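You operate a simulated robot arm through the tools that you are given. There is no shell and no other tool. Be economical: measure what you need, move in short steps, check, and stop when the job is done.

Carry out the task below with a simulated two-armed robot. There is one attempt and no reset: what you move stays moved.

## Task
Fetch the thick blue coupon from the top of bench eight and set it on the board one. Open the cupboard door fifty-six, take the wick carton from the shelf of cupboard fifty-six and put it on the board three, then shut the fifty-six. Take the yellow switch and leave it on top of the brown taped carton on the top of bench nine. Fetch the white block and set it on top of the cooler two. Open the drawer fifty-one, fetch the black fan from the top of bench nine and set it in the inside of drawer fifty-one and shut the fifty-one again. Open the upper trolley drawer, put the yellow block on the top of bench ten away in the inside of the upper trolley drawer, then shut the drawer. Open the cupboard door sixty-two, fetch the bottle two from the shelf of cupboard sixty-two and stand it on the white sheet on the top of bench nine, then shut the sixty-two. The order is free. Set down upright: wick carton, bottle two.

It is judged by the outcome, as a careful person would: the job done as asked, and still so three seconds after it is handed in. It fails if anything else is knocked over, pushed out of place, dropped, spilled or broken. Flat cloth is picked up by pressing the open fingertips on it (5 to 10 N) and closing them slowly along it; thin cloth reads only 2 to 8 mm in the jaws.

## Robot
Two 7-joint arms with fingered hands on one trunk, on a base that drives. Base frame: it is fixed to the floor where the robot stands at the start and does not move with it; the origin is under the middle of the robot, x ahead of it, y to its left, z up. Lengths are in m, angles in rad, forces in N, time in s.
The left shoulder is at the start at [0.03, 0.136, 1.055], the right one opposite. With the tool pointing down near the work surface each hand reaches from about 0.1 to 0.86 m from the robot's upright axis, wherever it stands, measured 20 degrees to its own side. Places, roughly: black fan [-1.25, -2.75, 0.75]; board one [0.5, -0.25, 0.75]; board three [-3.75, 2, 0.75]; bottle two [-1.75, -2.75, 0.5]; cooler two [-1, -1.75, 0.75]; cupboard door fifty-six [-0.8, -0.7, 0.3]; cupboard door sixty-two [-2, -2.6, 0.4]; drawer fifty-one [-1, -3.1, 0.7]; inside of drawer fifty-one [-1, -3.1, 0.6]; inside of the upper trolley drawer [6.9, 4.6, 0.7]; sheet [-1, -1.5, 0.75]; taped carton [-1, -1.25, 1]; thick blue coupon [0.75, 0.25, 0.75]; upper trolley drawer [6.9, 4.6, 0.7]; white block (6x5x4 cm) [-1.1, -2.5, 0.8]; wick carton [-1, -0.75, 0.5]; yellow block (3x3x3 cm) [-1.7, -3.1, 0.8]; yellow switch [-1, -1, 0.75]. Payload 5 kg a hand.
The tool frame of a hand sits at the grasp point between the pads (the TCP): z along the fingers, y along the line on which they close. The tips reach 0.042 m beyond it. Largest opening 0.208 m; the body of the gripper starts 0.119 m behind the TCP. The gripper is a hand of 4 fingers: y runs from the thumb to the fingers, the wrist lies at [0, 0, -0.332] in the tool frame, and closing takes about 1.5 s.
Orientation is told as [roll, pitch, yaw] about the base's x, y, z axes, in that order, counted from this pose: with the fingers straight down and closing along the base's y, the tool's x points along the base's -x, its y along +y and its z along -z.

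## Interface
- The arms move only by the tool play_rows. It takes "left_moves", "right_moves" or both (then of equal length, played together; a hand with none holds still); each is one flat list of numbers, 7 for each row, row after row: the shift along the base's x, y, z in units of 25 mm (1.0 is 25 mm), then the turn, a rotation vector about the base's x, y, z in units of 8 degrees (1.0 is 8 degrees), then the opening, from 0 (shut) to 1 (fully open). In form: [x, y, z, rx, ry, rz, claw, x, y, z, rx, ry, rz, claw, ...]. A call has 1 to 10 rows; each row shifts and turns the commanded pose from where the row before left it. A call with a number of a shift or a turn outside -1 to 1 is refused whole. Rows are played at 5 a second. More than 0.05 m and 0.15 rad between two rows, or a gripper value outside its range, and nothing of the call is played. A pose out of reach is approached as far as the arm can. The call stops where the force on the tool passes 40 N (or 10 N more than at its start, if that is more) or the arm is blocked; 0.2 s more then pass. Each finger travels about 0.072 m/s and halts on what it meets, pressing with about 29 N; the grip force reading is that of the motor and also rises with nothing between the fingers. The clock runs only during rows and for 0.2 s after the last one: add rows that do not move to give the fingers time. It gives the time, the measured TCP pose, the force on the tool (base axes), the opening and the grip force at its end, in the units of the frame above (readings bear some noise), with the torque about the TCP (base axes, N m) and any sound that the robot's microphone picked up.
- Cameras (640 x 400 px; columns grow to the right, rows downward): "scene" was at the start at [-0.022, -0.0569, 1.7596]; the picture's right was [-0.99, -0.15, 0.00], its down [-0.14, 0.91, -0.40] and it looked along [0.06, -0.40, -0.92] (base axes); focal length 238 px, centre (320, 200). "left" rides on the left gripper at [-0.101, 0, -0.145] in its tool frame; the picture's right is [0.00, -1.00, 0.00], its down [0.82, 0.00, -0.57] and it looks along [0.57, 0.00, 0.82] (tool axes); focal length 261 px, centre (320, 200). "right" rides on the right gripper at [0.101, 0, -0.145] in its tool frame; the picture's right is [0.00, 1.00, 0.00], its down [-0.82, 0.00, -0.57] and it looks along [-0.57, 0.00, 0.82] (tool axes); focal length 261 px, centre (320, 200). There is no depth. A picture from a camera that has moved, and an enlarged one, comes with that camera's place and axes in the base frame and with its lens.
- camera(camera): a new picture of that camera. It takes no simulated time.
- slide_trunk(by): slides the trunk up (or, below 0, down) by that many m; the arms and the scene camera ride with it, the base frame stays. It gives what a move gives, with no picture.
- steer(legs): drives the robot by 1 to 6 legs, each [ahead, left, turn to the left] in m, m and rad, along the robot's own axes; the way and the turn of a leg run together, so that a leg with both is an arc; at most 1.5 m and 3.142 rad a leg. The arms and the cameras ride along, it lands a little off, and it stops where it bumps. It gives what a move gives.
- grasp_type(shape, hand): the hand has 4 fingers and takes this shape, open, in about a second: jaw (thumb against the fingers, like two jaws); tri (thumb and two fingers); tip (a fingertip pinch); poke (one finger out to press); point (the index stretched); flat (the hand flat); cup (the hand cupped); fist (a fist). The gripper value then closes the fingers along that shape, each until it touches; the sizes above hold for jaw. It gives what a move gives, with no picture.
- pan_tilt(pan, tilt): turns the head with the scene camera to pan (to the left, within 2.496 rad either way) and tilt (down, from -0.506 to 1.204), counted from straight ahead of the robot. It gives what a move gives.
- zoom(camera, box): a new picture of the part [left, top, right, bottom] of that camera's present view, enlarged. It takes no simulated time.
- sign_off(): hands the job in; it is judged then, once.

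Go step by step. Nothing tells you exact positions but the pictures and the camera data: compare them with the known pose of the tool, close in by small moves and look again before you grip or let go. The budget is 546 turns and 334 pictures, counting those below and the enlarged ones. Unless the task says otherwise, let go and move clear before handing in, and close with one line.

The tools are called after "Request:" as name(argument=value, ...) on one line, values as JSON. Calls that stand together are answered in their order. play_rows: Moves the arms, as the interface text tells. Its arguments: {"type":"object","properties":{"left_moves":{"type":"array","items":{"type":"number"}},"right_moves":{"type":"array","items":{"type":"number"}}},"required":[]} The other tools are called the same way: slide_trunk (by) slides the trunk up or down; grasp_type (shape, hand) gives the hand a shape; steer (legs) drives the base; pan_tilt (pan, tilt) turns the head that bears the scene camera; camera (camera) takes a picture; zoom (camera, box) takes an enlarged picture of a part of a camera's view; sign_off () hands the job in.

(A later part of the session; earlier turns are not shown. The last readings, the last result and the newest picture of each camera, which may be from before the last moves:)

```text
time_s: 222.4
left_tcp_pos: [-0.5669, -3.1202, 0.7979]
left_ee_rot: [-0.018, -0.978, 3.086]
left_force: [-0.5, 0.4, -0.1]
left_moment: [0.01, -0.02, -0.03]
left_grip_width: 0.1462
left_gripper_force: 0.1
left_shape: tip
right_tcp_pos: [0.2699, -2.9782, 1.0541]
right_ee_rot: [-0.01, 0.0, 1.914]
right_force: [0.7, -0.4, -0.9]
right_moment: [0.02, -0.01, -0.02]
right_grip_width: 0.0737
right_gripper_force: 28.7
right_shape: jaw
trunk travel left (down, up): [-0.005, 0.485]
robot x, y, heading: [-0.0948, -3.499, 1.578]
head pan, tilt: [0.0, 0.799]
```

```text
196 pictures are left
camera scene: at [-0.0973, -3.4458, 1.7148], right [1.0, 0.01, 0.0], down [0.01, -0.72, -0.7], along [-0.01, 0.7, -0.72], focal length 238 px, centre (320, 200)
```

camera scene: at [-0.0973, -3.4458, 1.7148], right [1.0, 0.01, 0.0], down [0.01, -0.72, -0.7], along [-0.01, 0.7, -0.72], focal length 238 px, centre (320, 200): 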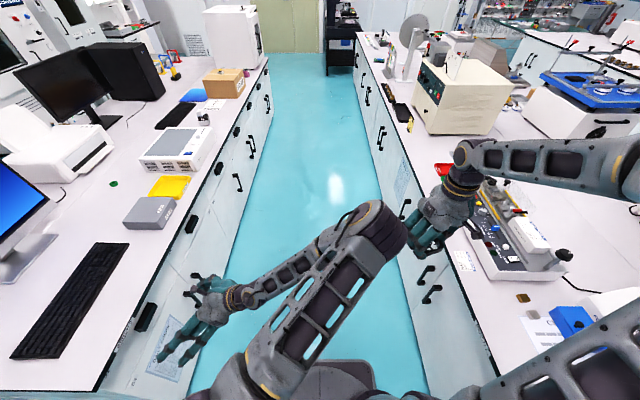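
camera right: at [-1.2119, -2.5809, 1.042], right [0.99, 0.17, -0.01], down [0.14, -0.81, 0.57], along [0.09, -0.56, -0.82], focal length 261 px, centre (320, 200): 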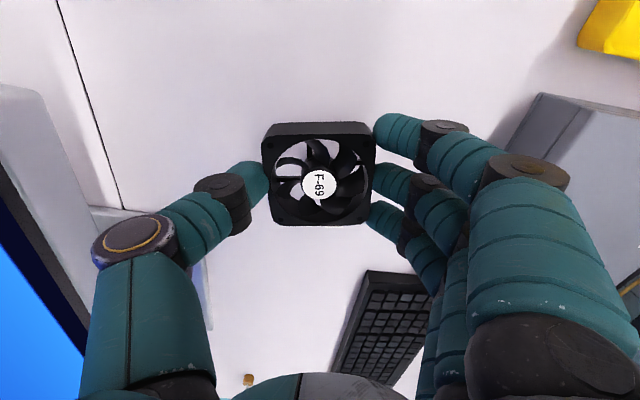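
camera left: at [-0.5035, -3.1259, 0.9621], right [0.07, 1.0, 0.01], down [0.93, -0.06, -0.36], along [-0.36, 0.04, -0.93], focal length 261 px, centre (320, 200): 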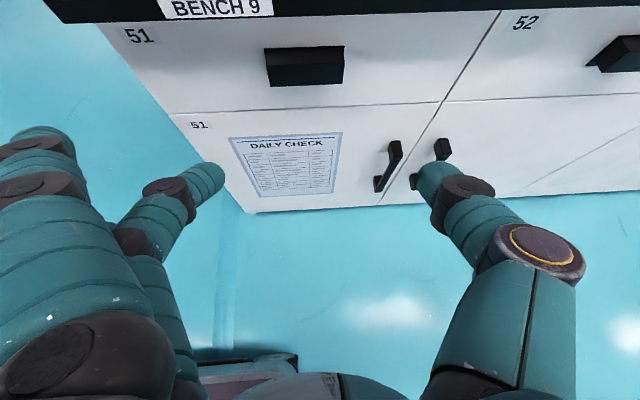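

Turning back to face the bench, where the 56° pose did reach the right height, this time with the 'tip' shape.

Request:
steer(legs=[[0, 0, 1.571], [0, -0.5, 0], [-0.155, 0, 0]])

Request:
play_rows(left_moves=[-1, 1, 0, 0, 0, 0, 0.7, -1, 1, 0, 0, 0, 0, 0.7, -1, 1, 0, 0, 0, 0, 0.7, -1, 1, 0, 0, 0, 0, 0.7, -1, 1, 0, 0, 0, 0, 0.7, -1, 1, 0, 0, 0, 0, 0.7, -1, 1, 0, 0, 0, 0, 0.7, -1, 1, -0.5, 0, 0, 0, 0.7, -1, 1, -0.5, 0, 0, 0, 0.7, -1, 1, -0.5, 0, 0, 0, 0.7])

Request:
camera(camera="left")

Request:
camera(camera="scene")

```text
time_s: 230.1
left_tcp_pos: [-0.3231, -3.4664, 0.7994]
left_ee_rot: [-0.019, -0.976, -1.622]
left_force: [0.6, 0.4, 0.0]
left_moment: [0.04, 0.03, -0.09]
left_grip_width: 0.1458
left_gripper_force: 0.1
left_shape: tip
right_tcp_pos: [-0.4638, -2.6284, 1.0551]
right_ee_rot: [-0.011, -0.002, -2.798]
right_force: [1.2, -0.2, 0.8]
right_moment: [0.0, 0.2, 0.02]
right_grip_width: 0.0735
right_gripper_force: 29.3
right_shape: jaw
trunk travel left (down, up): [-0.005, 0.485]
robot x, y, heading: [0.0551, -2.9912, -3.13]
head pan, tilt: [0.0, 0.799]
```

```text
time_s: 232.3
left_tcp_pos: [-0.5723, -3.2165, 0.7597]
left_ee_rot: [-0.015, -0.98, -1.627]
left_force: [-0.6, 0.4, 0.2]
left_moment: [-0.01, -0.03, 0.04]
left_grip_width: 0.1459
left_gripper_force: 0.0
left_shape: tip
right_tcp_pos: [-0.4654, -2.6287, 1.0538]
right_ee_rot: [-0.009, 0.0, -2.798]
right_force: [-0.5, 1.2, -0.1]
right_moment: [-0.01, -0.04, 0.01]
right_grip_width: 0.073
right_gripper_force: 29.5
right_shape: jaw
trunk travel left (down, up): [-0.005, 0.485]
robot x, y, heading: [0.0534, -2.9946, -3.138]
head pan, tilt: [0.0, 0.799]
```

```text
195 pictures are left
camera left: at [-0.5663, -3.1527, 0.9239], right [-1.0, 0.07, 0.01], down [0.06, 0.93, -0.36], along [-0.04, -0.36, -0.93], focal length 261 px, centre (320, 200)
```

left: 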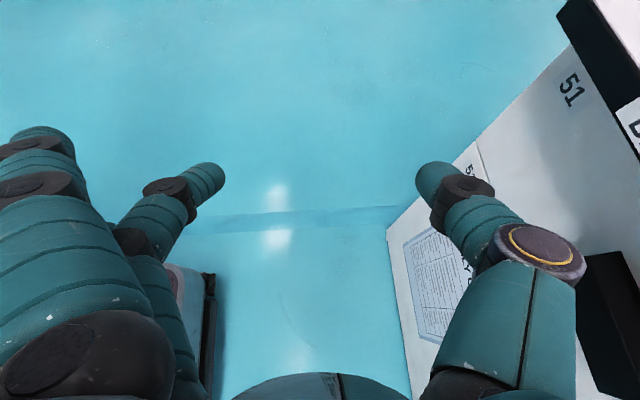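

```text
194 pictures are left
camera scene: at [0.0024, -2.9922, 1.7147], right [-0.01, 1.0, 0.0], down [0.72, 0.01, -0.7], along [-0.7, -0.01, -0.72], focal length 238 px, centre (320, 200)
```

scene: 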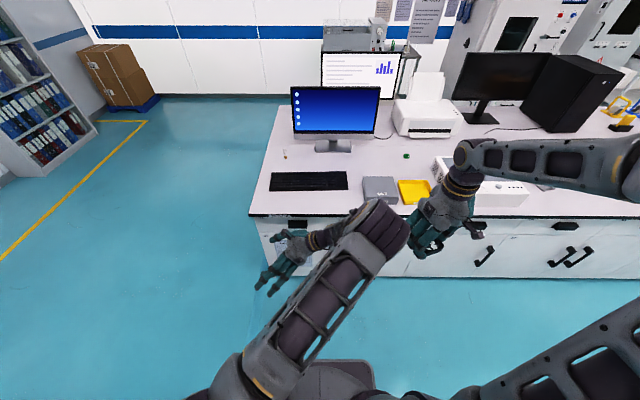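

Request:
play_rows(left_moves=[0.8, 0.4, 0, 0, 0, -1, 0.7, 0.8, 0.4, 0, 0, 0, -1, 0.7, 0.8, 0.4, 0, 0, 0, -1, 0.7, 0, 0.4, 0, 0, 0, -1, 0.7, 0, 0.4, 0, 0, 0, -1, 0.7, 0, 0.4, 0, 0, 0, -1, 0.7, 0, 0.4, 0, 0, 0, -1, 0.7, -0.8, 0.4, 0, 0, 0, -1, 0.7, -0.8, 0.4, -0.5, 0, 0, -1, 0.7, -0.8, 0.4, -0.5, 0, 0, -1, 0.7])

Request:
play_rows(left_moves=[-0.6, 0, -0.5, 0, 0, -0.7, 0.7, -0.4, 0, -0.3, 0, 0, 0, 0.7, 0, 0, 0, 0, 0, 0, 0.7])

Request:
camera(camera="left")

Request:
camera(camera="scene")

```text
time_s: 234.5
left_tcp_pos: [-0.5734, -3.1164, 0.7341]
left_ee_rot: [-0.019, -0.977, -3.023]
left_force: [0.3, -0.7, 0.2]
left_moment: [0.01, -0.03, -0.04]
left_grip_width: 0.1458
left_gripper_force: 0.1
left_shape: tip
right_tcp_pos: [-0.4666, -2.6287, 1.0543]
right_ee_rot: [-0.011, -0.002, -2.798]
right_force: [0.6, -1.2, -0.6]
right_moment: [0.11, -0.11, 0.01]
right_grip_width: 0.0731
right_gripper_force: 29.3
right_shape: jaw
trunk travel left (down, up): [-0.005, 0.485]
robot x, y, heading: [0.0552, -2.9948, -3.13]
head pan, tilt: [0.0, 0.799]
```

```text
time_s: 235.3
left_tcp_pos: [-0.5971, -3.1068, 0.7312]
left_ee_rot: [-0.017, -0.976, -3.122]
left_force: [0.1, 0.4, 0.0]
left_moment: [0.03, -0.04, 0.0]
left_grip_width: 0.1461
left_gripper_force: 0.1
left_shape: tip
left hand out of reach, approached as far as the arm can: row 1, 2
right_tcp_pos: [-0.4654, -2.6285, 1.0551]
right_ee_rot: [-0.012, 0.002, -2.796]
right_force: [0.3, -0.3, -0.7]
right_moment: [0.05, 0.01, -0.02]
right_grip_width: 0.0728
right_gripper_force: 29.1
right_shape: jaw
trunk travel left (down, up): [-0.005, 0.485]
robot x, y, heading: [0.0577, -2.9949, -3.132]
head pan, tilt: [0.0, 0.799]
```

```text
193 pictures are left
camera left: at [-0.5334, -3.1081, 0.8947], right [-0.01, 1.0, 0.01], down [0.93, 0.01, -0.36], along [-0.36, 0.01, -0.93], focal length 261 px, centre (320, 200)
```

left: 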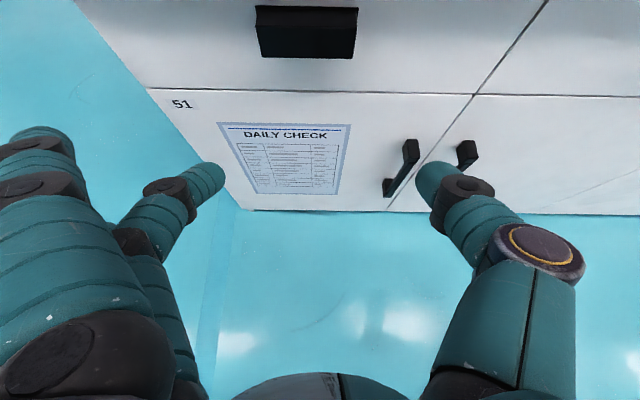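

```text
192 pictures are left
camera scene: at [0.0033, -2.9928, 1.7148], right [-0.01, 1.0, 0.0], down [0.72, 0.01, -0.7], along [-0.7, -0.01, -0.72], focal length 238 px, centre (320, 200)
```

scene: 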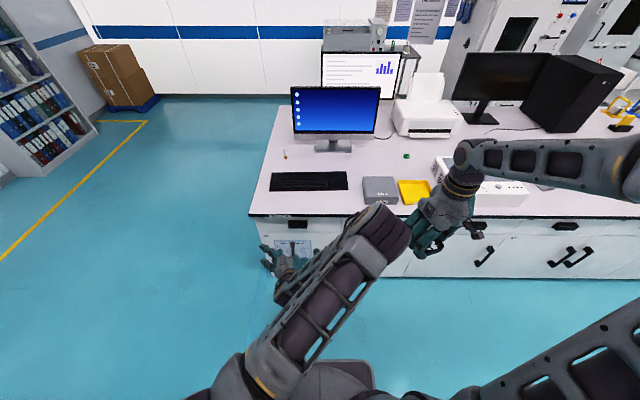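

Request:
steer(legs=[[0.155, 0.01, 0]])

Request:
camera(camera="left")

```text
time_s: 236.7
left_tcp_pos: [-0.7547, -3.1194, 0.7292]
left_ee_rot: [-0.016, -0.974, -3.119]
left_force: [-0.5, -0.2, 0.1]
left_moment: [0.02, 0.04, -0.05]
left_grip_width: 0.1461
left_gripper_force: 0.0
left_shape: tip
right_tcp_pos: [-0.6239, -2.6402, 1.0548]
right_ee_rot: [-0.01, 0.0, -2.798]
right_force: [-1.4, -0.9, -2.1]
right_moment: [-0.01, -0.18, -0.03]
right_grip_width: 0.0734
right_gripper_force: 28.6
right_shape: jaw
trunk travel left (down, up): [-0.005, 0.485]
robot x, y, heading: [-0.1021, -3.0037, -3.137]
head pan, tilt: [0.0, 0.799]
```

```text
191 pictures are left
camera left: at [-0.6909, -3.1193, 0.8937], right [-0.01, 1.0, 0.01], down [0.93, 0.02, -0.36], along [-0.36, 0.01, -0.93], focal length 261 px, centre (320, 200)
```

left: 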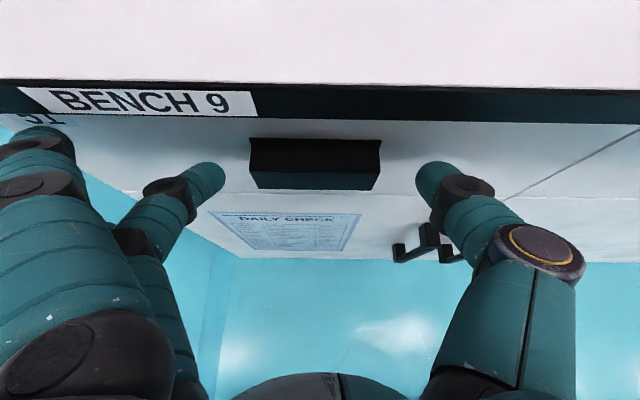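

Request:
steer(legs=[[0.014, 0, 0]])

Request:
play_rows(left_moves=[0, 0, 0, 0, 0, 0, 0.1, 0, 0, 0, 0, 0, 0, 0.1, 0, 0, 0, 0, 0, 0, 0.1, 0, 0, 0, 0, 0, 0, 0.1, 0, 0, 0, 0, 0, 0, 0.1, 0, 0, 0, 0, 0, 0, 0.1])

Request:
camera(camera="left")

```text
time_s: 237.5
left_tcp_pos: [-0.7686, -3.1192, 0.7288]
left_ee_rot: [-0.015, -0.973, -3.121]
left_force: [5.2, 0.3, -0.7]
left_moment: [0.19, 0.12, -0.06]
left_grip_width: 0.1458
left_gripper_force: 0.0
left_shape: tip
right_tcp_pos: [-0.6367, -2.6408, 1.0524]
right_ee_rot: [-0.009, 0.0, -2.798]
right_force: [-1.5, 0.7, -1.7]
right_moment: [0.03, -0.21, -0.01]
right_grip_width: 0.0731
right_gripper_force: 29.0
right_shape: jaw
trunk travel left (down, up): [-0.005, 0.485]
robot x, y, heading: [-0.1148, -3.0087, -3.129]
head pan, tilt: [0.0, 0.799]
```

```text
time_s: 238.9
left_tcp_pos: [-0.7673, -3.1196, 0.7301]
left_ee_rot: [-0.016, -0.975, -3.118]
left_force: [2.2, -5.0, -4.6]
left_moment: [0.18, -0.06, 0.15]
left_grip_width: 0.0932
left_gripper_force: 28.2
left_shape: tip
right_tcp_pos: [-0.6355, -2.6406, 1.0533]
right_ee_rot: [-0.009, 0.0, -2.799]
right_force: [1.0, 0.0, -0.9]
right_moment: [-0.02, 0.01, 0.01]
right_grip_width: 0.0732
right_gripper_force: 29.0
right_shape: jaw
trunk travel left (down, up): [-0.005, 0.485]
robot x, y, heading: [-0.119, -3.0034, -3.132]
head pan, tilt: [0.0, 0.799]
```

```text
190 pictures are left
camera left: at [-0.7038, -3.1201, 0.8943], right [-0.01, 1.0, 0.01], down [0.93, 0.02, -0.36], along [-0.36, 0.01, -0.93], focal length 261 px, centre (320, 200)
```

left: 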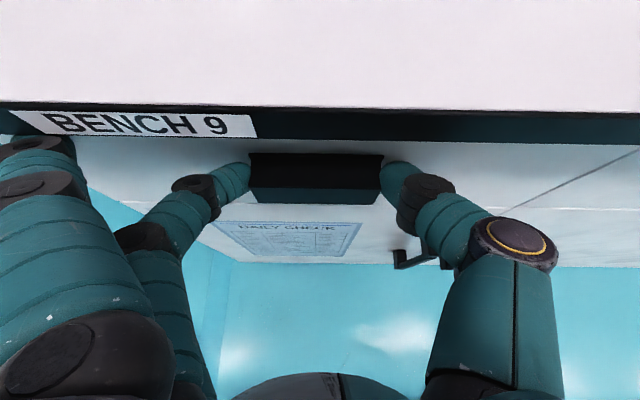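

Grip width 0.093 — the pinch sits properly on both ends. Pull gently with the base.

Request:
steer(legs=[[-0.06, 0, 0]])

Request:
camera(camera="left")

```text
time_s: 239.9
left_tcp_pos: [-0.7064, -3.118, 0.7296]
left_ee_rot: [-0.013, -0.974, -3.12]
left_force: [0.7, -8.7, -7.6]
left_moment: [0.02, -0.09, 0.39]
left_grip_width: 0.093
left_gripper_force: 29.4
left_shape: tip
right_tcp_pos: [-0.5749, -2.6402, 1.0549]
right_ee_rot: [-0.012, -0.001, -2.798]
right_force: [0.9, -0.3, 0.2]
right_moment: [0.03, 0.15, 0.0]
right_grip_width: 0.0731
right_gripper_force: 28.7
right_shape: jaw
trunk travel left (down, up): [-0.005, 0.485]
robot x, y, heading: [-0.0585, -3.0068, -3.135]
head pan, tilt: [0.0, 0.799]
```

```text
189 pictures are left
camera left: at [-0.643, -3.1196, 0.8946], right [-0.01, 1.0, 0.01], down [0.93, 0.02, -0.36], along [-0.36, 0.01, -0.93], focal length 261 px, centre (320, 200)
```

left: 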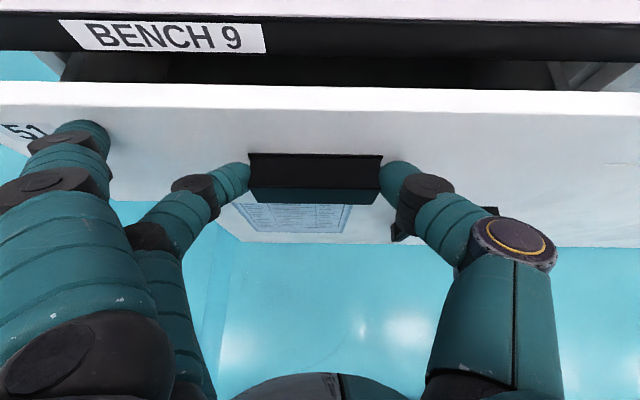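

The drawer is opening. Continue pulling 17 cm.

Request:
steer(legs=[[-0.17, 0, 0]])

Request:
camera(camera="left")

Request:
camera(camera="scene")

```text
time_s: 241.3
left_tcp_pos: [-0.5381, -3.1186, 0.7288]
left_ee_rot: [-0.016, -0.974, -3.12]
left_force: [1.2, -12.2, -2.5]
left_moment: [0.07, 0.04, 0.51]
left_grip_width: 0.0931
left_gripper_force: 29.2
left_shape: tip
right_tcp_pos: [-0.405, -2.64, 1.0541]
right_ee_rot: [-0.011, -0.001, -2.8]
right_force: [1.7, -0.3, -0.2]
right_moment: [0.03, 0.11, -0.01]
right_grip_width: 0.0732
right_gripper_force: 29.3
right_shape: jaw
trunk travel left (down, up): [-0.005, 0.485]
robot x, y, heading: [0.1121, -3.0072, -3.131]
head pan, tilt: [0.0, 0.799]
```

```text
188 pictures are left
camera left: at [-0.4731, -3.1186, 0.8942], right [-0.01, 1.0, 0.01], down [0.93, 0.02, -0.36], along [-0.36, 0.01, -0.93], focal length 261 px, centre (320, 200)
```

left: 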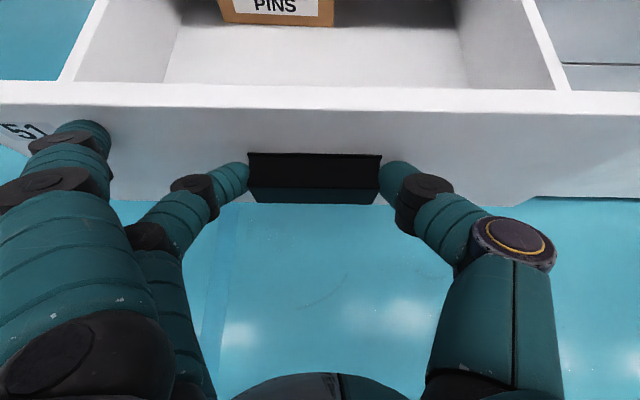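

```text
187 pictures are left
camera scene: at [0.0635, -3.0032, 1.7149], right [-0.01, 1.0, 0.0], down [0.72, 0.01, -0.7], along [-0.7, -0.01, -0.72], focal length 238 px, centre (320, 200)
```

scene: 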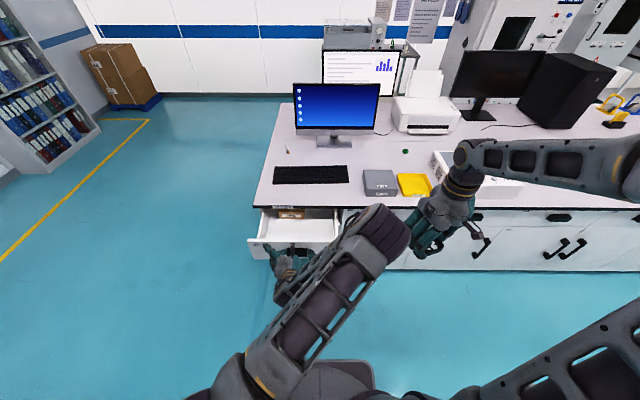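

Open by 23 cm, with free space in front of the PINS box. Release the handle and lift the left hand away.

Request:
play_rows(left_moves=[0, 0, 0, 0, 0, 0, 0.7, 0, 0, 0, 0, 0, 0, 0.7, 0, 0, 0, 0, 0, 0, 0.7, 0.7, 0, 0.1, 0, 0, 0, 0.7, 0.8, 0, 0.2, 0, 0, 0, 0.7, 0.8, 0, 0.4, 0, 0, 0, 0.7, 0.8, 0, 0.6, 0, 0, 0, 0.7])

Request:
camera(camera="left")

```text
time_s: 242.9
left_tcp_pos: [-0.4606, -3.1186, 0.7622]
left_ee_rot: [-0.013, -0.972, -3.121]
left_force: [-0.1, -0.3, -0.2]
left_moment: [0.02, 0.03, -0.03]
left_grip_width: 0.1451
left_gripper_force: 0.0
left_shape: tip
right_tcp_pos: [-0.4054, -2.6375, 1.0552]
right_ee_rot: [-0.011, -0.002, -2.797]
right_force: [0.9, 0.0, 0.0]
right_moment: [0.01, 0.09, 0.0]
right_grip_width: 0.0729
right_gripper_force: 29.4
right_shape: jaw
trunk travel left (down, up): [-0.005, 0.485]
robot x, y, heading: [0.1152, -3.0074, -3.137]
head pan, tilt: [0.0, 0.799]
```

```text
186 pictures are left
camera left: at [-0.3961, -3.1179, 0.9268], right [-0.01, 1.0, 0.01], down [0.93, 0.02, -0.36], along [-0.36, 0.01, -0.93], focal length 261 px, centre (320, 200)
```

left: 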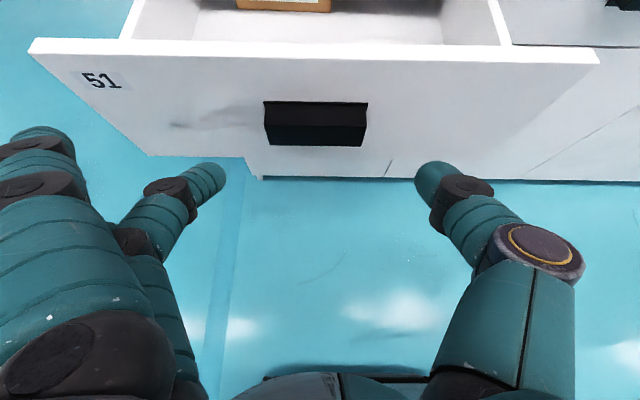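

Request:
play_rows(left_moves=[0.3, -0.4, 1, 0, -0.7, 0, 0.6, 0.3, -0.4, 1, 0, -0.7, 0, 0.6, 0.3, -0.4, 1, 0, -0.7, 0, 0.6, 0, -0.4, 1, 0, -0.7, 0, 0.6, 0, -0.4, 1, 0, -0.7, 0, 0.6, 0, -0.4, 1, 0, -0.7, 0, 0.6, 0, -0.4, 1, 0, -0.7, 0, 0.6, 0, -0.4, 1, 0, -0.7, 0, 0.6, 0, -0.4, 1, 0, -0.7, 0, 0.6, 0, -0.4, 1, 0, -0.7, 0, 0.6])

Request:
steer(legs=[[0, 0.2, 0]])

Request:
camera(camera="scene")

Request:
camera(camera="right")

```text
time_s: 245.1
left_tcp_pos: [-0.4623, -3.2139, 0.9946]
left_ee_rot: [0.005, 0.007, -3.13]
left_force: [0.5, 0.6, -0.7]
left_moment: [-0.05, -0.05, 0.02]
left_grip_width: 0.1251
left_gripper_force: 0.1
left_shape: tip
left hand out of reach, approached as far as the arm can: row 1, 2, 6
right_tcp_pos: [-0.4071, -2.638, 1.0541]
right_ee_rot: [-0.009, 0.001, -2.797]
right_force: [-0.3, 0.6, -1.5]
right_moment: [-0.06, -0.04, 0.04]
right_grip_width: 0.0731
right_gripper_force: 28.8
right_shape: jaw
trunk travel left (down, up): [-0.005, 0.485]
robot x, y, heading: [0.1161, -3.0041, -3.136]
head pan, tilt: [0.0, 0.799]
```

```text
time_s: 246.7
left_tcp_pos: [-0.4602, -3.4176, 0.9949]
left_ee_rot: [0.004, 0.005, -3.129]
left_force: [0.5, -1.7, 0.4]
left_moment: [0.19, 0.02, -0.01]
left_grip_width: 0.1252
left_gripper_force: 0.1
left_shape: tip
right_tcp_pos: [-0.4056, -2.8407, 1.0555]
right_ee_rot: [-0.01, -0.001, -2.798]
right_force: [0.1, -1.3, 0.7]
right_moment: [0.17, -0.04, 0.02]
right_grip_width: 0.0732
right_gripper_force: 28.9
right_shape: jaw
trunk travel left (down, up): [-0.005, 0.485]
robot x, y, heading: [0.1161, -3.206, -3.131]
head pan, tilt: [0.0, 0.799]
```

```text
185 pictures are left
camera scene: at [0.0637, -3.2061, 1.7148], right [-0.01, 1.0, 0.0], down [0.72, 0.01, -0.7], along [-0.7, -0.01, -0.72], focal length 238 px, centre (320, 200)
```

scene: 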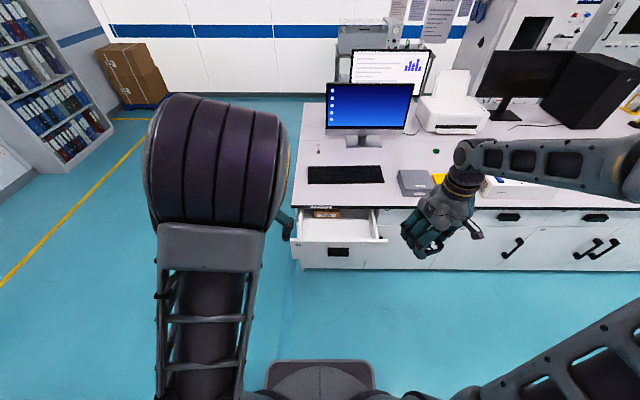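

```text
184 pictures are left
camera right: at [-0.3088, -2.8092, 1.2], right [0.33, -0.94, -0.01], down [-0.77, -0.28, 0.57], along [-0.54, -0.18, -0.82], focal length 261 px, centre (320, 200)
```

right: 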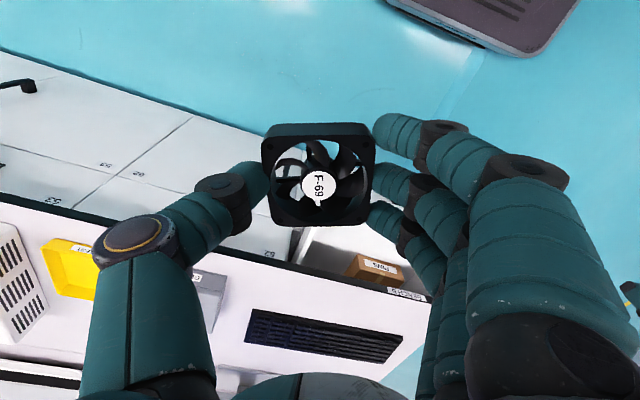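

Request:
play_rows(right_moves=[-1, -1, 0, 0, 0, -0.4, 0.3, -1, -1, 0, 0, 0, -0.4, 0.3, -1, -1, 0, 0, 0, -0.4, 0.3, -1, -1, 0, 0, 0, -0.4, 0.3, -1, -1, 0, 0, 0, -0.4, 0.3, -1, -1, 0, 0, 0, -0.45, 0.3, -1, -1, 0, 0, 0, 0, 0.3, -1, -1, 0, 0, 0, 0, 0.3, -1, -1, 0, 0, 0, 0, 0.3, -1, -1, 0, 0, 0, 0, 0.3])

Request:
play_rows(right_moves=[-1, -0.8, -1, 0, 0, 0, 0.3, 0, 0, -1, 0, 0, 0, 0.3, 0, 0, -1, 0, 0, 0, 0.3, 0, 0, -1, 0, 0, 0, 0.3, 0, 0, 0, 0, 0, 0, 0.3])

Request:
camera(camera="right")

Request:
camera(camera="scene")

```text
time_s: 248.9
left_tcp_pos: [-0.4611, -3.4166, 0.9948]
left_ee_rot: [0.005, 0.005, -3.13]
left_force: [0.2, -0.2, 0.4]
left_moment: [0.08, -0.03, -0.01]
left_grip_width: 0.1251
left_gripper_force: 0.1
left_shape: tip
right_tcp_pos: [-0.6553, -3.0898, 1.054]
right_ee_rot: [-0.01, 0.0, -3.143]
right_force: [-0.3, -0.2, -0.8]
right_moment: [0.01, -0.06, 0.04]
right_grip_width: 0.0731
right_gripper_force: 29.2
right_shape: jaw
trunk travel left (down, up): [-0.005, 0.485]
robot x, y, heading: [0.115, -3.2069, -3.13]
head pan, tilt: [0.0, 0.799]
```

```text
time_s: 250.1
left_tcp_pos: [-0.4605, -3.4163, 0.996]
left_ee_rot: [0.004, 0.005, -3.129]
left_force: [0.0, -0.5, 0.2]
left_moment: [0.04, -0.01, -0.03]
left_grip_width: 0.1253
left_gripper_force: 0.1
left_shape: tip
right_tcp_pos: [-0.6801, -3.1093, 0.9551]
right_ee_rot: [-0.011, -0.001, -3.139]
right_force: [-0.3, 0.0, -1.4]
right_moment: [-0.02, 0.0, 0.04]
right_grip_width: 0.0732
right_gripper_force: 28.9
right_shape: jaw
trunk travel left (down, up): [-0.005, 0.485]
robot x, y, heading: [0.1186, -3.2024, -3.138]
head pan, tilt: [0.0, 0.799]
```

```text
183 pictures are left
camera right: at [-0.5788, -3.1116, 1.0995], right [0.0, -1.0, -0.01], down [-0.82, 0.0, 0.57], along [-0.57, 0.01, -0.82], focal length 261 px, centre (320, 200)
```

right: 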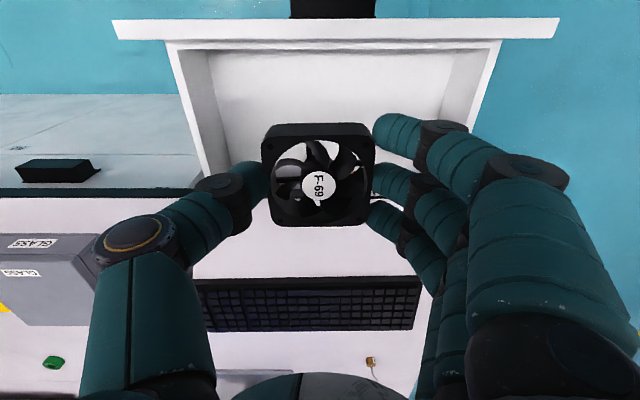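

```text
182 pictures are left
camera scene: at [0.0634, -3.2043, 1.7148], right [-0.01, 1.0, 0.0], down [0.72, 0.01, -0.7], along [-0.7, -0.01, -0.72], focal length 238 px, centre (320, 200)
```

scene: 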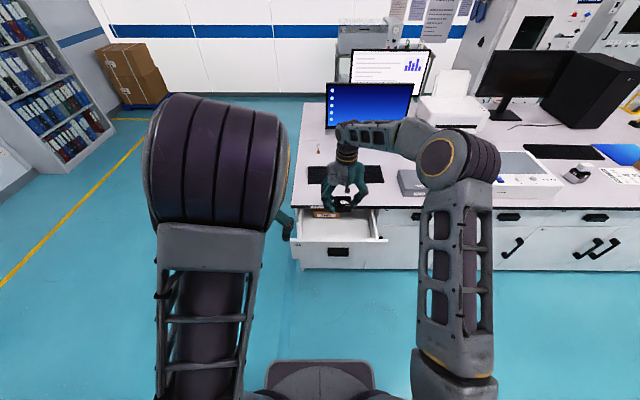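

Centred over the drawer. Descending slowly until contact.

Request:
play_rows(right_moves=[0, 0, -1, 0, 0, 0, 0.3, 0, 0, -1, 0, 0, 0, 0.3, 0, 0, -1, 0, 0, 0, 0.3, 0, 0, -1, 0, 0, 0, 0.3, 0, 0, -1, 0, 0, 0, 0.3, 0, 0, -1, 0, 0, 0, 0.3, 0, 0, -1, 0, 0, 0, 0.3, 0, 0, -1, 0, 0, 0, 0.3, 0, 0, 0, 0, 0, 0, 0.3])

Request:
camera(camera="right")

Request:
zoom(camera="scene", box=[280, 170, 420, 270])

```text
time_s: 252.1
left_tcp_pos: [-0.4605, -3.4154, 0.995]
left_ee_rot: [0.006, 0.003, -3.129]
left_force: [0.6, -1.1, -0.1]
left_moment: [0.01, -0.02, -0.03]
left_grip_width: 0.1251
left_gripper_force: 0.1
left_shape: tip
right_tcp_pos: [-0.6797, -3.1097, 0.7553]
right_ee_rot: [-0.011, -0.002, -3.14]
right_force: [-0.3, -1.2, -1.0]
right_moment: [0.02, 0.0, -0.02]
right_grip_width: 0.0728
right_gripper_force: 29.8
right_shape: jaw
trunk travel left (down, up): [-0.005, 0.485]
robot x, y, heading: [0.115, -3.2055, -3.131]
head pan, tilt: [0.0, 0.799]
```

```text
181 pictures are left
camera right: at [-0.5786, -3.1118, 0.8995], right [0.0, -1.0, -0.01], down [-0.82, 0.0, 0.57], along [-0.57, 0.01, -0.82], focal length 261 px, centre (320, 200)
```

right: 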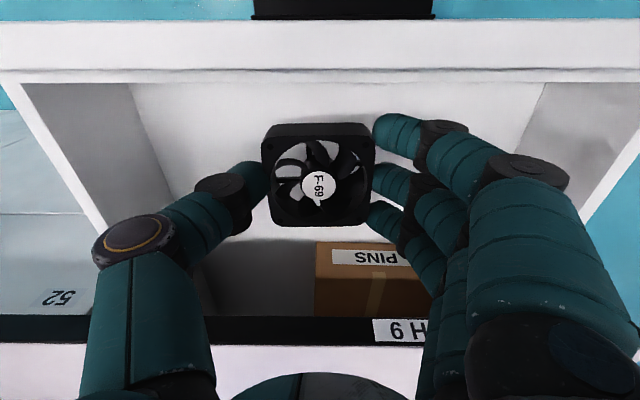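

```text
4.00 times, centred on (350, 220) of scene
camera zoom: at [0.0639, -3.2041, 1.7149], right [-0.01, 1.0, 0.0], down [0.72, 0.01, -0.7], along [-0.7, -0.01, -0.72], focal length 954 px, centre (200, 120)
```

zoom: 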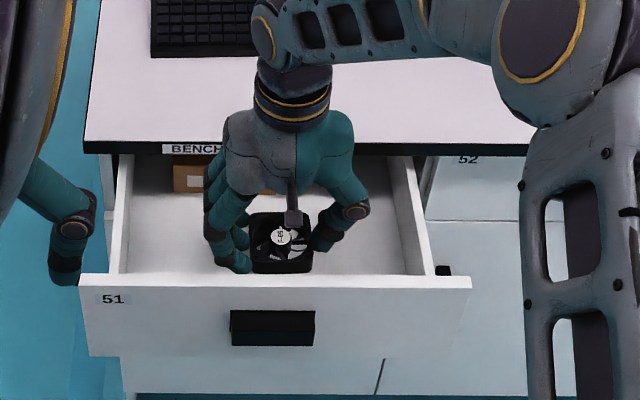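

Request:
play_rows(right_moves=[0, 0, -0.5, 0, 0, 0, 0.3, 0, 0, -0.5, 0, 0, 0, 0.3, 0, 0, -0.5, 0, 0, 0, 0.3, 0, 0, -0.4, 0, 0, 0, 0.3, 0, 0, -0.3, 0, 0, 0, 0.3, 0, 0, -0.3, 0, 0, 0, 0.3, 0, 0, -0.3, 0, 0, 0, 0.3, 0, 0, -0.3, 0, 0, 0, 0.3])

```text
time_s: 253.8
left_tcp_pos: [-0.4602, -3.4154, 0.9967]
left_ee_rot: [0.005, 0.006, -3.132]
left_force: [-1.4, 0.7, -0.8]
left_moment: [-0.02, -0.1, -0.04]
left_grip_width: 0.1254
left_gripper_force: 0.0
left_shape: tip
right_tcp_pos: [-0.6863, -3.1109, 0.6907]
right_ee_rot: [-0.007, -0.013, -3.14]
right_force: [-1.6, 2.1, 21.5]
right_moment: [-0.08, -0.21, 0.08]
right_grip_width: 0.0745
right_gripper_force: 29.2
right_shape: jaw
trunk travel left (down, up): [-0.005, 0.485]
robot x, y, heading: [0.1127, -3.2035, -3.135]
head pan, tilt: [0.0, 0.799]
stopped in row 8 (right hand): the force on the tool passed its limit at 46 N (the readings are from after the stop); the commanded pose is now the measured one
```

Contact with the drawer floor. Release and rise.

Request:
play_rows(right_moves=[0, 0, 0.1, 0, 0, 0, 0.3, 0, 0, 0, 0, 0, 0, 0.45, 0, 0, 0, 0, 0, 0, 0.55, 0, 0, 0, 0, 0, 0, 0.55, 0, 0, 0.5, 0, 0, 0, 0.55, 0, 0, 1, 0, 0, 0, 0.55, 0, 0, 1, 0, 0, 0, 0.55, 0, 0, 1, 0, 0, 0, 0.55, 0, 0, 1, 0, 0, 0, 0.55, 0, 0, 1, 0, 0, 0, 0.55])

Request:
play_rows(right_moves=[0, 0, 1, 0, 0, 0, 0.55, 0, 0, 1, 0, 0, 0, 0.55, 0, 0, 1, 0, 0, 0, 0.55, 0, 0, 1, 0, 0, 0, 0.55, 0.5, 0.5, 1, 0, 0, 0, 0.55, 1, 1, 1, 0, 0, 0, 0.55, 1, 1, 0.5, 0, 0, 0, 0.55, 1, 1, 0, 0, 0, 0, 0.55, 1, 1, 0, 0, 0, 0, 0.55, 1, 1, 0, 0, 0, 0, 0.55])

Request:
zoom(camera="scene", box=[280, 170, 420, 270])

```text
time_s: 256.0
left_tcp_pos: [-0.4607, -3.4153, 0.996]
left_ee_rot: [0.006, 0.004, -3.13]
left_force: [0.5, -0.8, 0.6]
left_moment: [0.02, 0.03, 0.0]
left_grip_width: 0.1255
left_gripper_force: 0.1
left_shape: tip
right_tcp_pos: [-0.6838, -3.1123, 0.8271]
right_ee_rot: [-0.01, -0.009, -3.138]
right_force: [1.2, -0.4, -1.6]
right_moment: [-0.01, 0.09, 0.01]
right_grip_width: 0.1134
right_gripper_force: 0.0
right_shape: jaw
trunk travel left (down, up): [-0.005, 0.485]
robot x, y, heading: [0.1174, -3.2044, -3.137]
head pan, tilt: [0.0, 0.799]
```

```text
time_s: 258.2
left_tcp_pos: [-0.4589, -3.4161, 0.9962]
left_ee_rot: [0.004, 0.006, -3.13]
left_force: [0.6, 0.3, -0.1]
left_moment: [-0.1, 0.04, -0.02]
left_grip_width: 0.1248
left_gripper_force: 0.2
left_shape: tip
right_tcp_pos: [-0.5441, -2.9729, 0.9893]
right_ee_rot: [-0.007, -0.011, -3.141]
right_force: [0.6, 0.1, 0.2]
right_moment: [-0.01, 0.08, 0.03]
right_grip_width: 0.1138
right_gripper_force: 0.1
right_shape: jaw
trunk travel left (down, up): [-0.005, 0.485]
robot x, y, heading: [0.1142, -3.2036, -3.132]
head pan, tilt: [0.0, 0.799]
```

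```text
4.00 times, centred on (350, 220) of scene
camera zoom: at [0.0648, -3.2032, 1.7149], right [-0.01, 1.0, 0.0], down [0.72, 0.01, -0.7], along [-0.7, -0.01, -0.72], focal length 954 px, centre (200, 120)
```

zoom: 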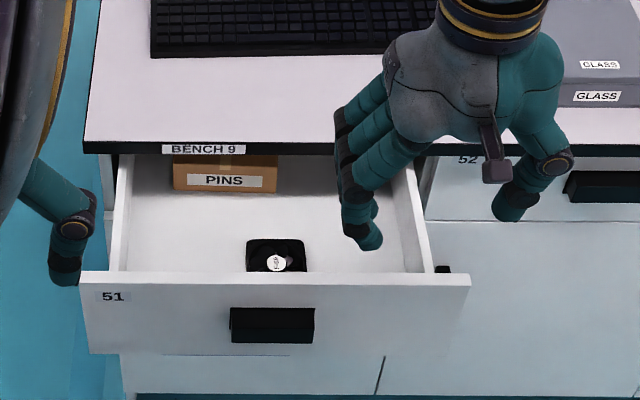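

The fan lies in the drawer. To shut it, I'll push the handle's front with the closed right hand, fingers down.

Request:
play_rows(right_moves=[1, -1, 0, 0, 0, 0, 0.1, 1, -1, 0, 0, 0, 0, 0.1, 1, -1, 0, 0, 0, 0, 0.1, 1, -1, 0, 0, 0, 0, 0.1, 0.5, -1, 0, 0, 0, 0, 0, 0, -0.9, 0, 0, 0, 0, 0, 0, 0, 0, 0, 0, 0, 0, 0, 0, -1, 0, 0, 0, 0, 0, 0, -1, 0, 0, 0, 0, 0, 0, -1, 0, 0, 0, 0])

Request:
play_rows(right_moves=[0, 0, -1, 0, 0, 0, 0, 0, 0, -1, 0, 0, 0, 0, 0, 0, -1, 0, 0, 0, 0, 0, 0, -1, 0, 0, 0, 0, 0, 0, -1, 0, 0, 0, 0, 0, 0, -1, 0, 0, 0, 0, 0, 0, -1, 0, 0, 0, 0, 0, 0, 0, 0, 0, 0, 0])

Request:
camera(camera="right")

Request:
camera(camera="scene")

```text
time_s: 260.4
left_tcp_pos: [-0.4612, -3.4164, 0.9943]
left_ee_rot: [0.004, 0.004, -3.129]
left_force: [-0.7, 0.3, -1.5]
left_moment: [0.04, -0.06, 0.03]
left_grip_width: 0.1253
left_gripper_force: 0.0
left_shape: tip
right_tcp_pos: [-0.4333, -3.1218, 0.9138]
right_ee_rot: [-0.005, -0.009, -3.141]
right_force: [-0.9, -0.2, 0.1]
right_moment: [0.03, -0.07, 0.03]
right_grip_width: 0.0002
right_gripper_force: 29.1
right_shape: jaw
trunk travel left (down, up): [-0.005, 0.485]
robot x, y, heading: [0.1178, -3.2077, -3.131]
head pan, tilt: [0.0, 0.799]
```

```text
time_s: 262.2
left_tcp_pos: [-0.4601, -3.4172, 0.9959]
left_ee_rot: [0.004, 0.006, -3.129]
left_force: [0.2, 0.0, -0.5]
left_moment: [0.0, 0.03, 0.0]
left_grip_width: 0.1252
left_gripper_force: 0.0
left_shape: tip
right_tcp_pos: [-0.4329, -3.121, 0.7393]
right_ee_rot: [-0.008, -0.009, -3.14]
right_force: [0.5, 0.0, 0.3]
right_moment: [-0.01, 0.03, -0.01]
right_grip_width: 0.0
right_gripper_force: 29.5
right_shape: jaw
trunk travel left (down, up): [-0.005, 0.485]
robot x, y, heading: [0.1151, -3.2043, -3.133]
head pan, tilt: [0.0, 0.799]
```

```text
178 pictures are left
camera right: at [-0.331, -3.1227, 0.8835], right [0.0, -1.0, -0.01], down [-0.82, 0.0, 0.58], along [-0.58, 0.01, -0.82], focal length 261 px, centre (320, 200)
```

right: 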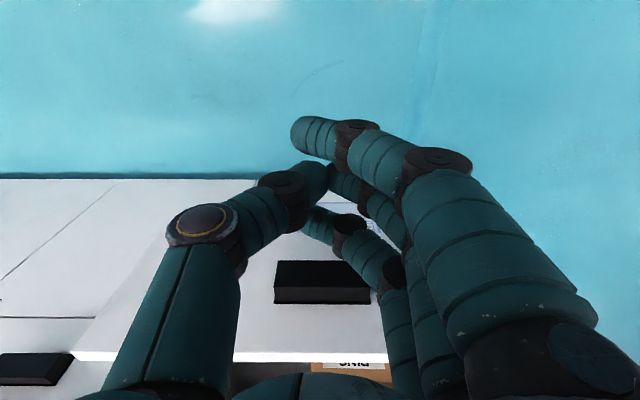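

```text
177 pictures are left
camera scene: at [0.0641, -3.204, 1.7149], right [-0.01, 1.0, 0.0], down [0.72, 0.01, -0.7], along [-0.7, -0.01, -0.72], focal length 238 px, centre (320, 200)
```

scene: 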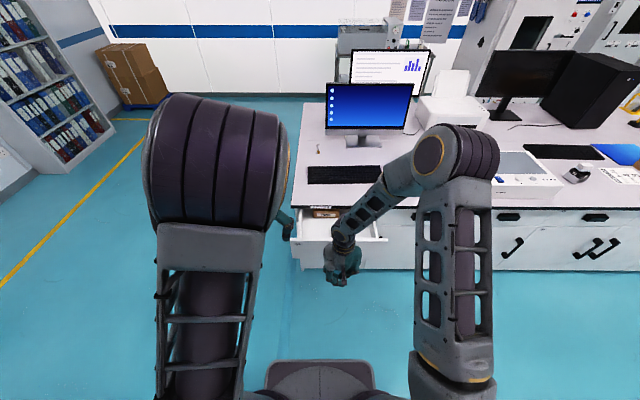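

Request:
play_rows(right_moves=[-1, 0, 0, 0, 0, 0, 0, -0.6, 0, 0, 0, 0, 0, 0, -0.6, 0, 0, 0, 0, 0, 0, -0.6, 0, 0, 0, 0, 0, 0, -0.6, 0, 0, 0, 0, 0, 0, -0.8, 0, 0, 0, 0, 0, 0, -0.8, 0, 0, 0, 0, 0, 0, -0.8, 0, 0, 0, 0, 0, 0, -0.8, 0, 0, 0, 0, 0, 0, -0.8, 0, 0, 0, 0, 0, 0])

Request:
camera(camera="right")

```text
time_s: 264.4
left_tcp_pos: [-0.4606, -3.4157, 0.9953]
left_ee_rot: [0.003, 0.005, -3.13]
left_force: [0.0, -1.0, -0.1]
left_moment: [0.0, -0.02, 0.05]
left_grip_width: 0.1252
left_gripper_force: 0.2
left_shape: tip
right_tcp_pos: [-0.6191, -3.1208, 0.7395]
right_ee_rot: [-0.008, -0.007, -3.141]
right_force: [0.0, 1.4, -0.6]
right_moment: [0.0, 0.0, -0.01]
right_grip_width: 0.0
right_gripper_force: 28.5
right_shape: jaw
trunk travel left (down, up): [-0.005, 0.485]
robot x, y, heading: [0.1179, -3.2069, -3.135]
head pan, tilt: [0.0, 0.799]
```

```text
176 pictures are left
camera right: at [-0.5174, -3.1226, 0.8835], right [0.0, -1.0, -0.01], down [-0.82, 0.0, 0.58], along [-0.58, 0.01, -0.82], focal length 261 px, centre (320, 200)
```

right: 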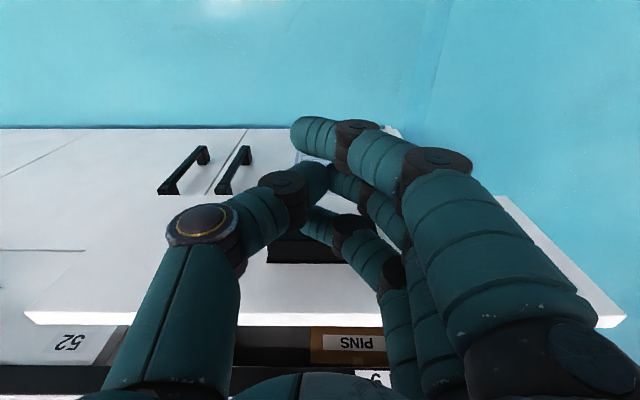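

Request:
play_rows(right_moves=[-0.6, 0, 0, 0, 0, 0, 0, -0.6, 0, 0, 0, 0, 0, 0, -0.6, 0, 0, 0, 0, 0, 0, -0.6, 0, 0, 0, 0, 0, 0, -0.6, 0, 0, 0, 0, 0, 0, -0.6, 0, 0, 0, 0, 0, 0, -0.4, 0, 0, 0, 0, 0, 0])

Request:
camera(camera="right")

```text
time_s: 266.0
left_tcp_pos: [-0.4607, -3.416, 0.9957]
left_ee_rot: [0.006, 0.004, -3.13]
left_force: [-0.9, 0.2, -0.2]
left_moment: [0.02, -0.02, 0.01]
left_grip_width: 0.1253
left_gripper_force: 0.0
left_shape: tip
right_tcp_pos: [-0.7199, -3.12, 0.7396]
right_ee_rot: [-0.01, -0.009, -3.139]
right_force: [-0.9, -0.2, -0.3]
right_moment: [0.0, 0.05, -0.03]
right_grip_width: 0.0001
right_gripper_force: 28.8
right_shape: jaw
trunk travel left (down, up): [-0.005, 0.485]
robot x, y, heading: [0.1178, -3.2073, -3.132]
head pan, tilt: [0.0, 0.799]
```

```text
175 pictures are left
camera right: at [-0.6173, -3.122, 0.8839], right [0.0, -1.0, -0.01], down [-0.82, 0.0, 0.58], along [-0.58, 0.01, -0.82], focal length 261 px, centre (320, 200)
```

right: 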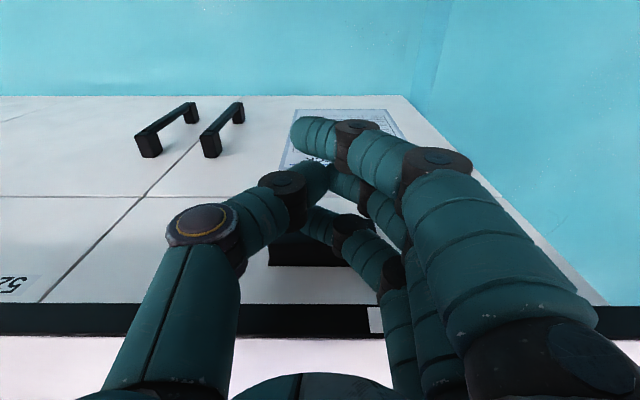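

Request:
play_rows(right_moves=[-0.3, 0, 0, 0, 0, 0, 0, -0.3, 0, 0, 0, 0, 0, 0, -0.3, 0, 0, 0, 0, 0, 0, 0, 0, 0, 0, 0, 0, 0])

Request:
camera(camera="right")

```text
time_s: 267.0
left_tcp_pos: [-0.4598, -3.416, 0.9968]
left_ee_rot: [0.005, 0.003, -3.132]
left_force: [-0.7, -0.5, 0.0]
left_moment: [-0.01, -0.02, -0.03]
left_grip_width: 0.1253
left_gripper_force: 0.1
left_shape: tip
right_tcp_pos: [-0.7333, -3.1228, 0.7379]
right_ee_rot: [-0.009, 0.004, -3.139]
right_force: [16.2, 1.6, 8.1]
right_moment: [-0.32, 0.74, 0.43]
right_grip_width: 0.0
right_gripper_force: 28.6
right_shape: jaw
trunk travel left (down, up): [-0.005, 0.485]
robot x, y, heading: [0.1171, -3.2052, -3.131]
head pan, tilt: [0.0, 0.799]
stopped in row 4 (right hand): the force on the tool passed its limit at 42 N (the readings are from after the stop); the commanded pose is now the measured one
```

```text
174 pictures are left
camera right: at [-0.6336, -3.1235, 0.8828], right [0.0, -1.0, -0.01], down [-0.82, 0.0, 0.57], along [-0.57, 0.01, -0.82], focal length 261 px, centre (320, 200)
```

right: 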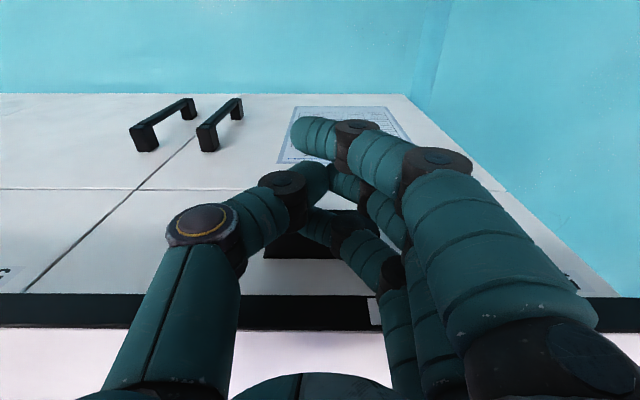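

Resistance at the end: the drawer is shut. I'll back the hand off, raise it and verify.

Request:
play_rows(right_moves=[1, 0, 0, 0, 0, 0, 0.2, 1, 0, 0, 0, 0, 0, 0.3, 1, 0, 0, 0, 0, 0, 0.4, 1, 0, 1, 0, 0, 0, 0.4, 1, 0, 1, 0, 0, 0, 0.4, 1, 0, 1, 0, 0, 0, 0.4, 1, 0.5, 1, 0, 0, 0, 0.4, 0, 1, 1, 0, 0, 0, 0.4, 0, 1, 1, 0, 0, 0, 0.4, 0, 1, 1, 0, 0, 0, 0.4])

Request:
play_rows(right_moves=[0, 1, 1, 0, 0, 0, 0.4, 0, 1, 1, 0, 0, 0, 0.4, 0, 1, 1, 0, 0, 0, 0.4], left_moves=[0, 0, 1, 0, 0, 0, 0.4, 0, 0, 1, 0, 0, 0, 0.4, 0, 0, 1, 0, 0, 0, 0.4])

Request:
grasp_type(hand="left", shape="jaw")

Request:
zoom(camera="scene", box=[280, 170, 420, 270])

```text
time_s: 269.2
left_tcp_pos: [-0.4593, -3.416, 0.9954]
left_ee_rot: [0.005, 0.007, -3.129]
left_force: [0.6, 0.2, -0.1]
left_moment: [-0.04, 0.02, 0.0]
left_grip_width: 0.1256
left_gripper_force: 0.1
left_shape: tip
right_tcp_pos: [-0.5615, -3.0344, 0.9116]
right_ee_rot: [-0.011, 0.002, -3.137]
right_force: [0.3, 0.4, 0.3]
right_moment: [-0.01, 0.06, -0.03]
right_grip_width: 0.0829
right_gripper_force: 0.0
right_shape: jaw
trunk travel left (down, up): [-0.005, 0.485]
robot x, y, heading: [0.1157, -3.2036, -3.135]
head pan, tilt: [0.0, 0.799]
```

```text
time_s: 270.0
left_tcp_pos: [-0.4582, -3.4149, 1.0705]
left_ee_rot: [0.006, 0.007, -3.129]
left_force: [0.1, 0.6, 0.3]
left_moment: [-0.14, 0.08, 0.01]
left_grip_width: 0.0841
left_gripper_force: 0.1
left_shape: tip
right_tcp_pos: [-0.5595, -2.9585, 0.9881]
right_ee_rot: [-0.008, 0.003, -3.137]
right_force: [0.3, 0.6, 0.1]
right_moment: [-0.07, 0.1, 0.01]
right_grip_width: 0.083
right_gripper_force: 0.0
right_shape: jaw
trunk travel left (down, up): [-0.005, 0.485]
robot x, y, heading: [0.1156, -3.2031, -3.13]
head pan, tilt: [0.0, 0.799]
```

```text
time_s: 270.9
left_tcp_pos: [-0.46, -3.4155, 1.07]
left_ee_rot: [0.006, 0.006, -3.13]
left_force: [-0.2, 0.3, 0.2]
left_moment: [0.02, 0.01, -0.03]
left_grip_width: 0.2084
left_gripper_force: 0.0
left_shape: jaw
right_tcp_pos: [-0.5613, -2.9585, 0.9865]
right_ee_rot: [-0.009, 0.0, -3.138]
right_force: [0.3, 0.4, 0.9]
right_moment: [-0.05, 0.02, 0.01]
right_grip_width: 0.0826
right_gripper_force: 0.1
right_shape: jaw
trunk travel left (down, up): [-0.005, 0.485]
robot x, y, heading: [0.1213, -3.2047, -3.136]
head pan, tilt: [0.0, 0.799]
```

```text
4.00 times, centred on (350, 220) of scene
camera zoom: at [0.0644, -3.2039, 1.7148], right [-0.01, 1.0, 0.0], down [0.72, 0.01, -0.7], along [-0.7, -0.01, -0.72], focal length 954 px, centre (200, 120)
```

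zoom: 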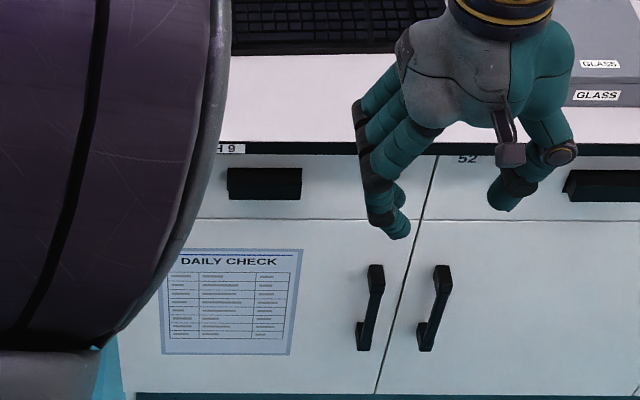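

Drawer 51 is shut. Next is the far side of the bench: bench ten with the yellow block, and cupboard 62. Let me look at the way around the bench end.

Request:
slide_trunk(by=0.07)

Request:
pan_tilt(pan=0.6, tilt=0.45)

Request:
camera(camera="scene")

```text
time_s: 272.0
left_tcp_pos: [-0.4599, -3.4144, 1.1386]
left_ee_rot: [0.006, 0.005, -3.129]
left_force: [-0.3, -0.1, -0.1]
left_moment: [-0.02, -0.02, 0.03]
left_grip_width: 0.2079
left_gripper_force: 0.1
left_shape: jaw
right_tcp_pos: [-0.5611, -2.959, 1.0554]
right_ee_rot: [-0.01, 0.002, -3.138]
right_force: [-0.4, -0.1, 0.0]
right_moment: [-0.01, -0.01, 0.01]
right_grip_width: 0.0826
right_gripper_force: 0.1
right_shape: jaw
trunk travel left (down, up): [-0.075, 0.415]
robot x, y, heading: [0.1153, -3.204, -3.129]
head pan, tilt: [0.0, 0.799]
```

```text
time_s: 273.0
left_tcp_pos: [-0.4592, -3.4162, 1.1398]
left_ee_rot: [0.004, 0.005, -3.129]
left_force: [-0.4, -0.1, 0.0]
left_moment: [-0.01, 0.02, 0.01]
left_grip_width: 0.208
left_gripper_force: 0.0
left_shape: jaw
right_tcp_pos: [-0.56, -2.9595, 1.0581]
right_ee_rot: [-0.009, 0.0, -3.139]
right_force: [0.7, -0.3, -0.5]
right_moment: [0.04, -0.04, -0.03]
right_grip_width: 0.0826
right_gripper_force: 0.1
right_shape: jaw
trunk travel left (down, up): [-0.075, 0.415]
robot x, y, heading: [0.1179, -3.2079, -3.136]
head pan, tilt: [0.6, 0.45]
```

```text
172 pictures are left
camera scene: at [0.0697, -3.2557, 1.8152], right [-0.57, 0.82, 0.0], down [0.36, 0.25, -0.9], along [-0.74, -0.51, -0.44], focal length 238 px, centre (320, 200)
```

scene: 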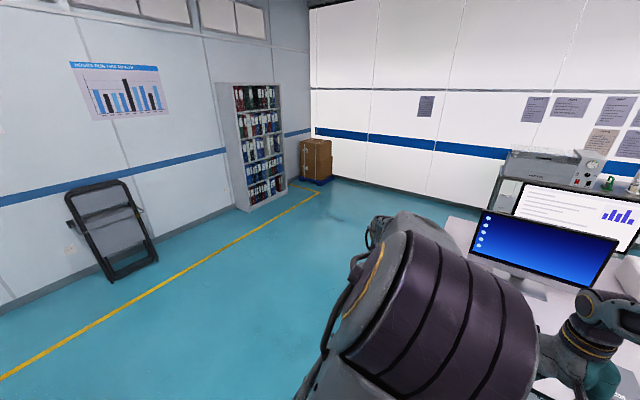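

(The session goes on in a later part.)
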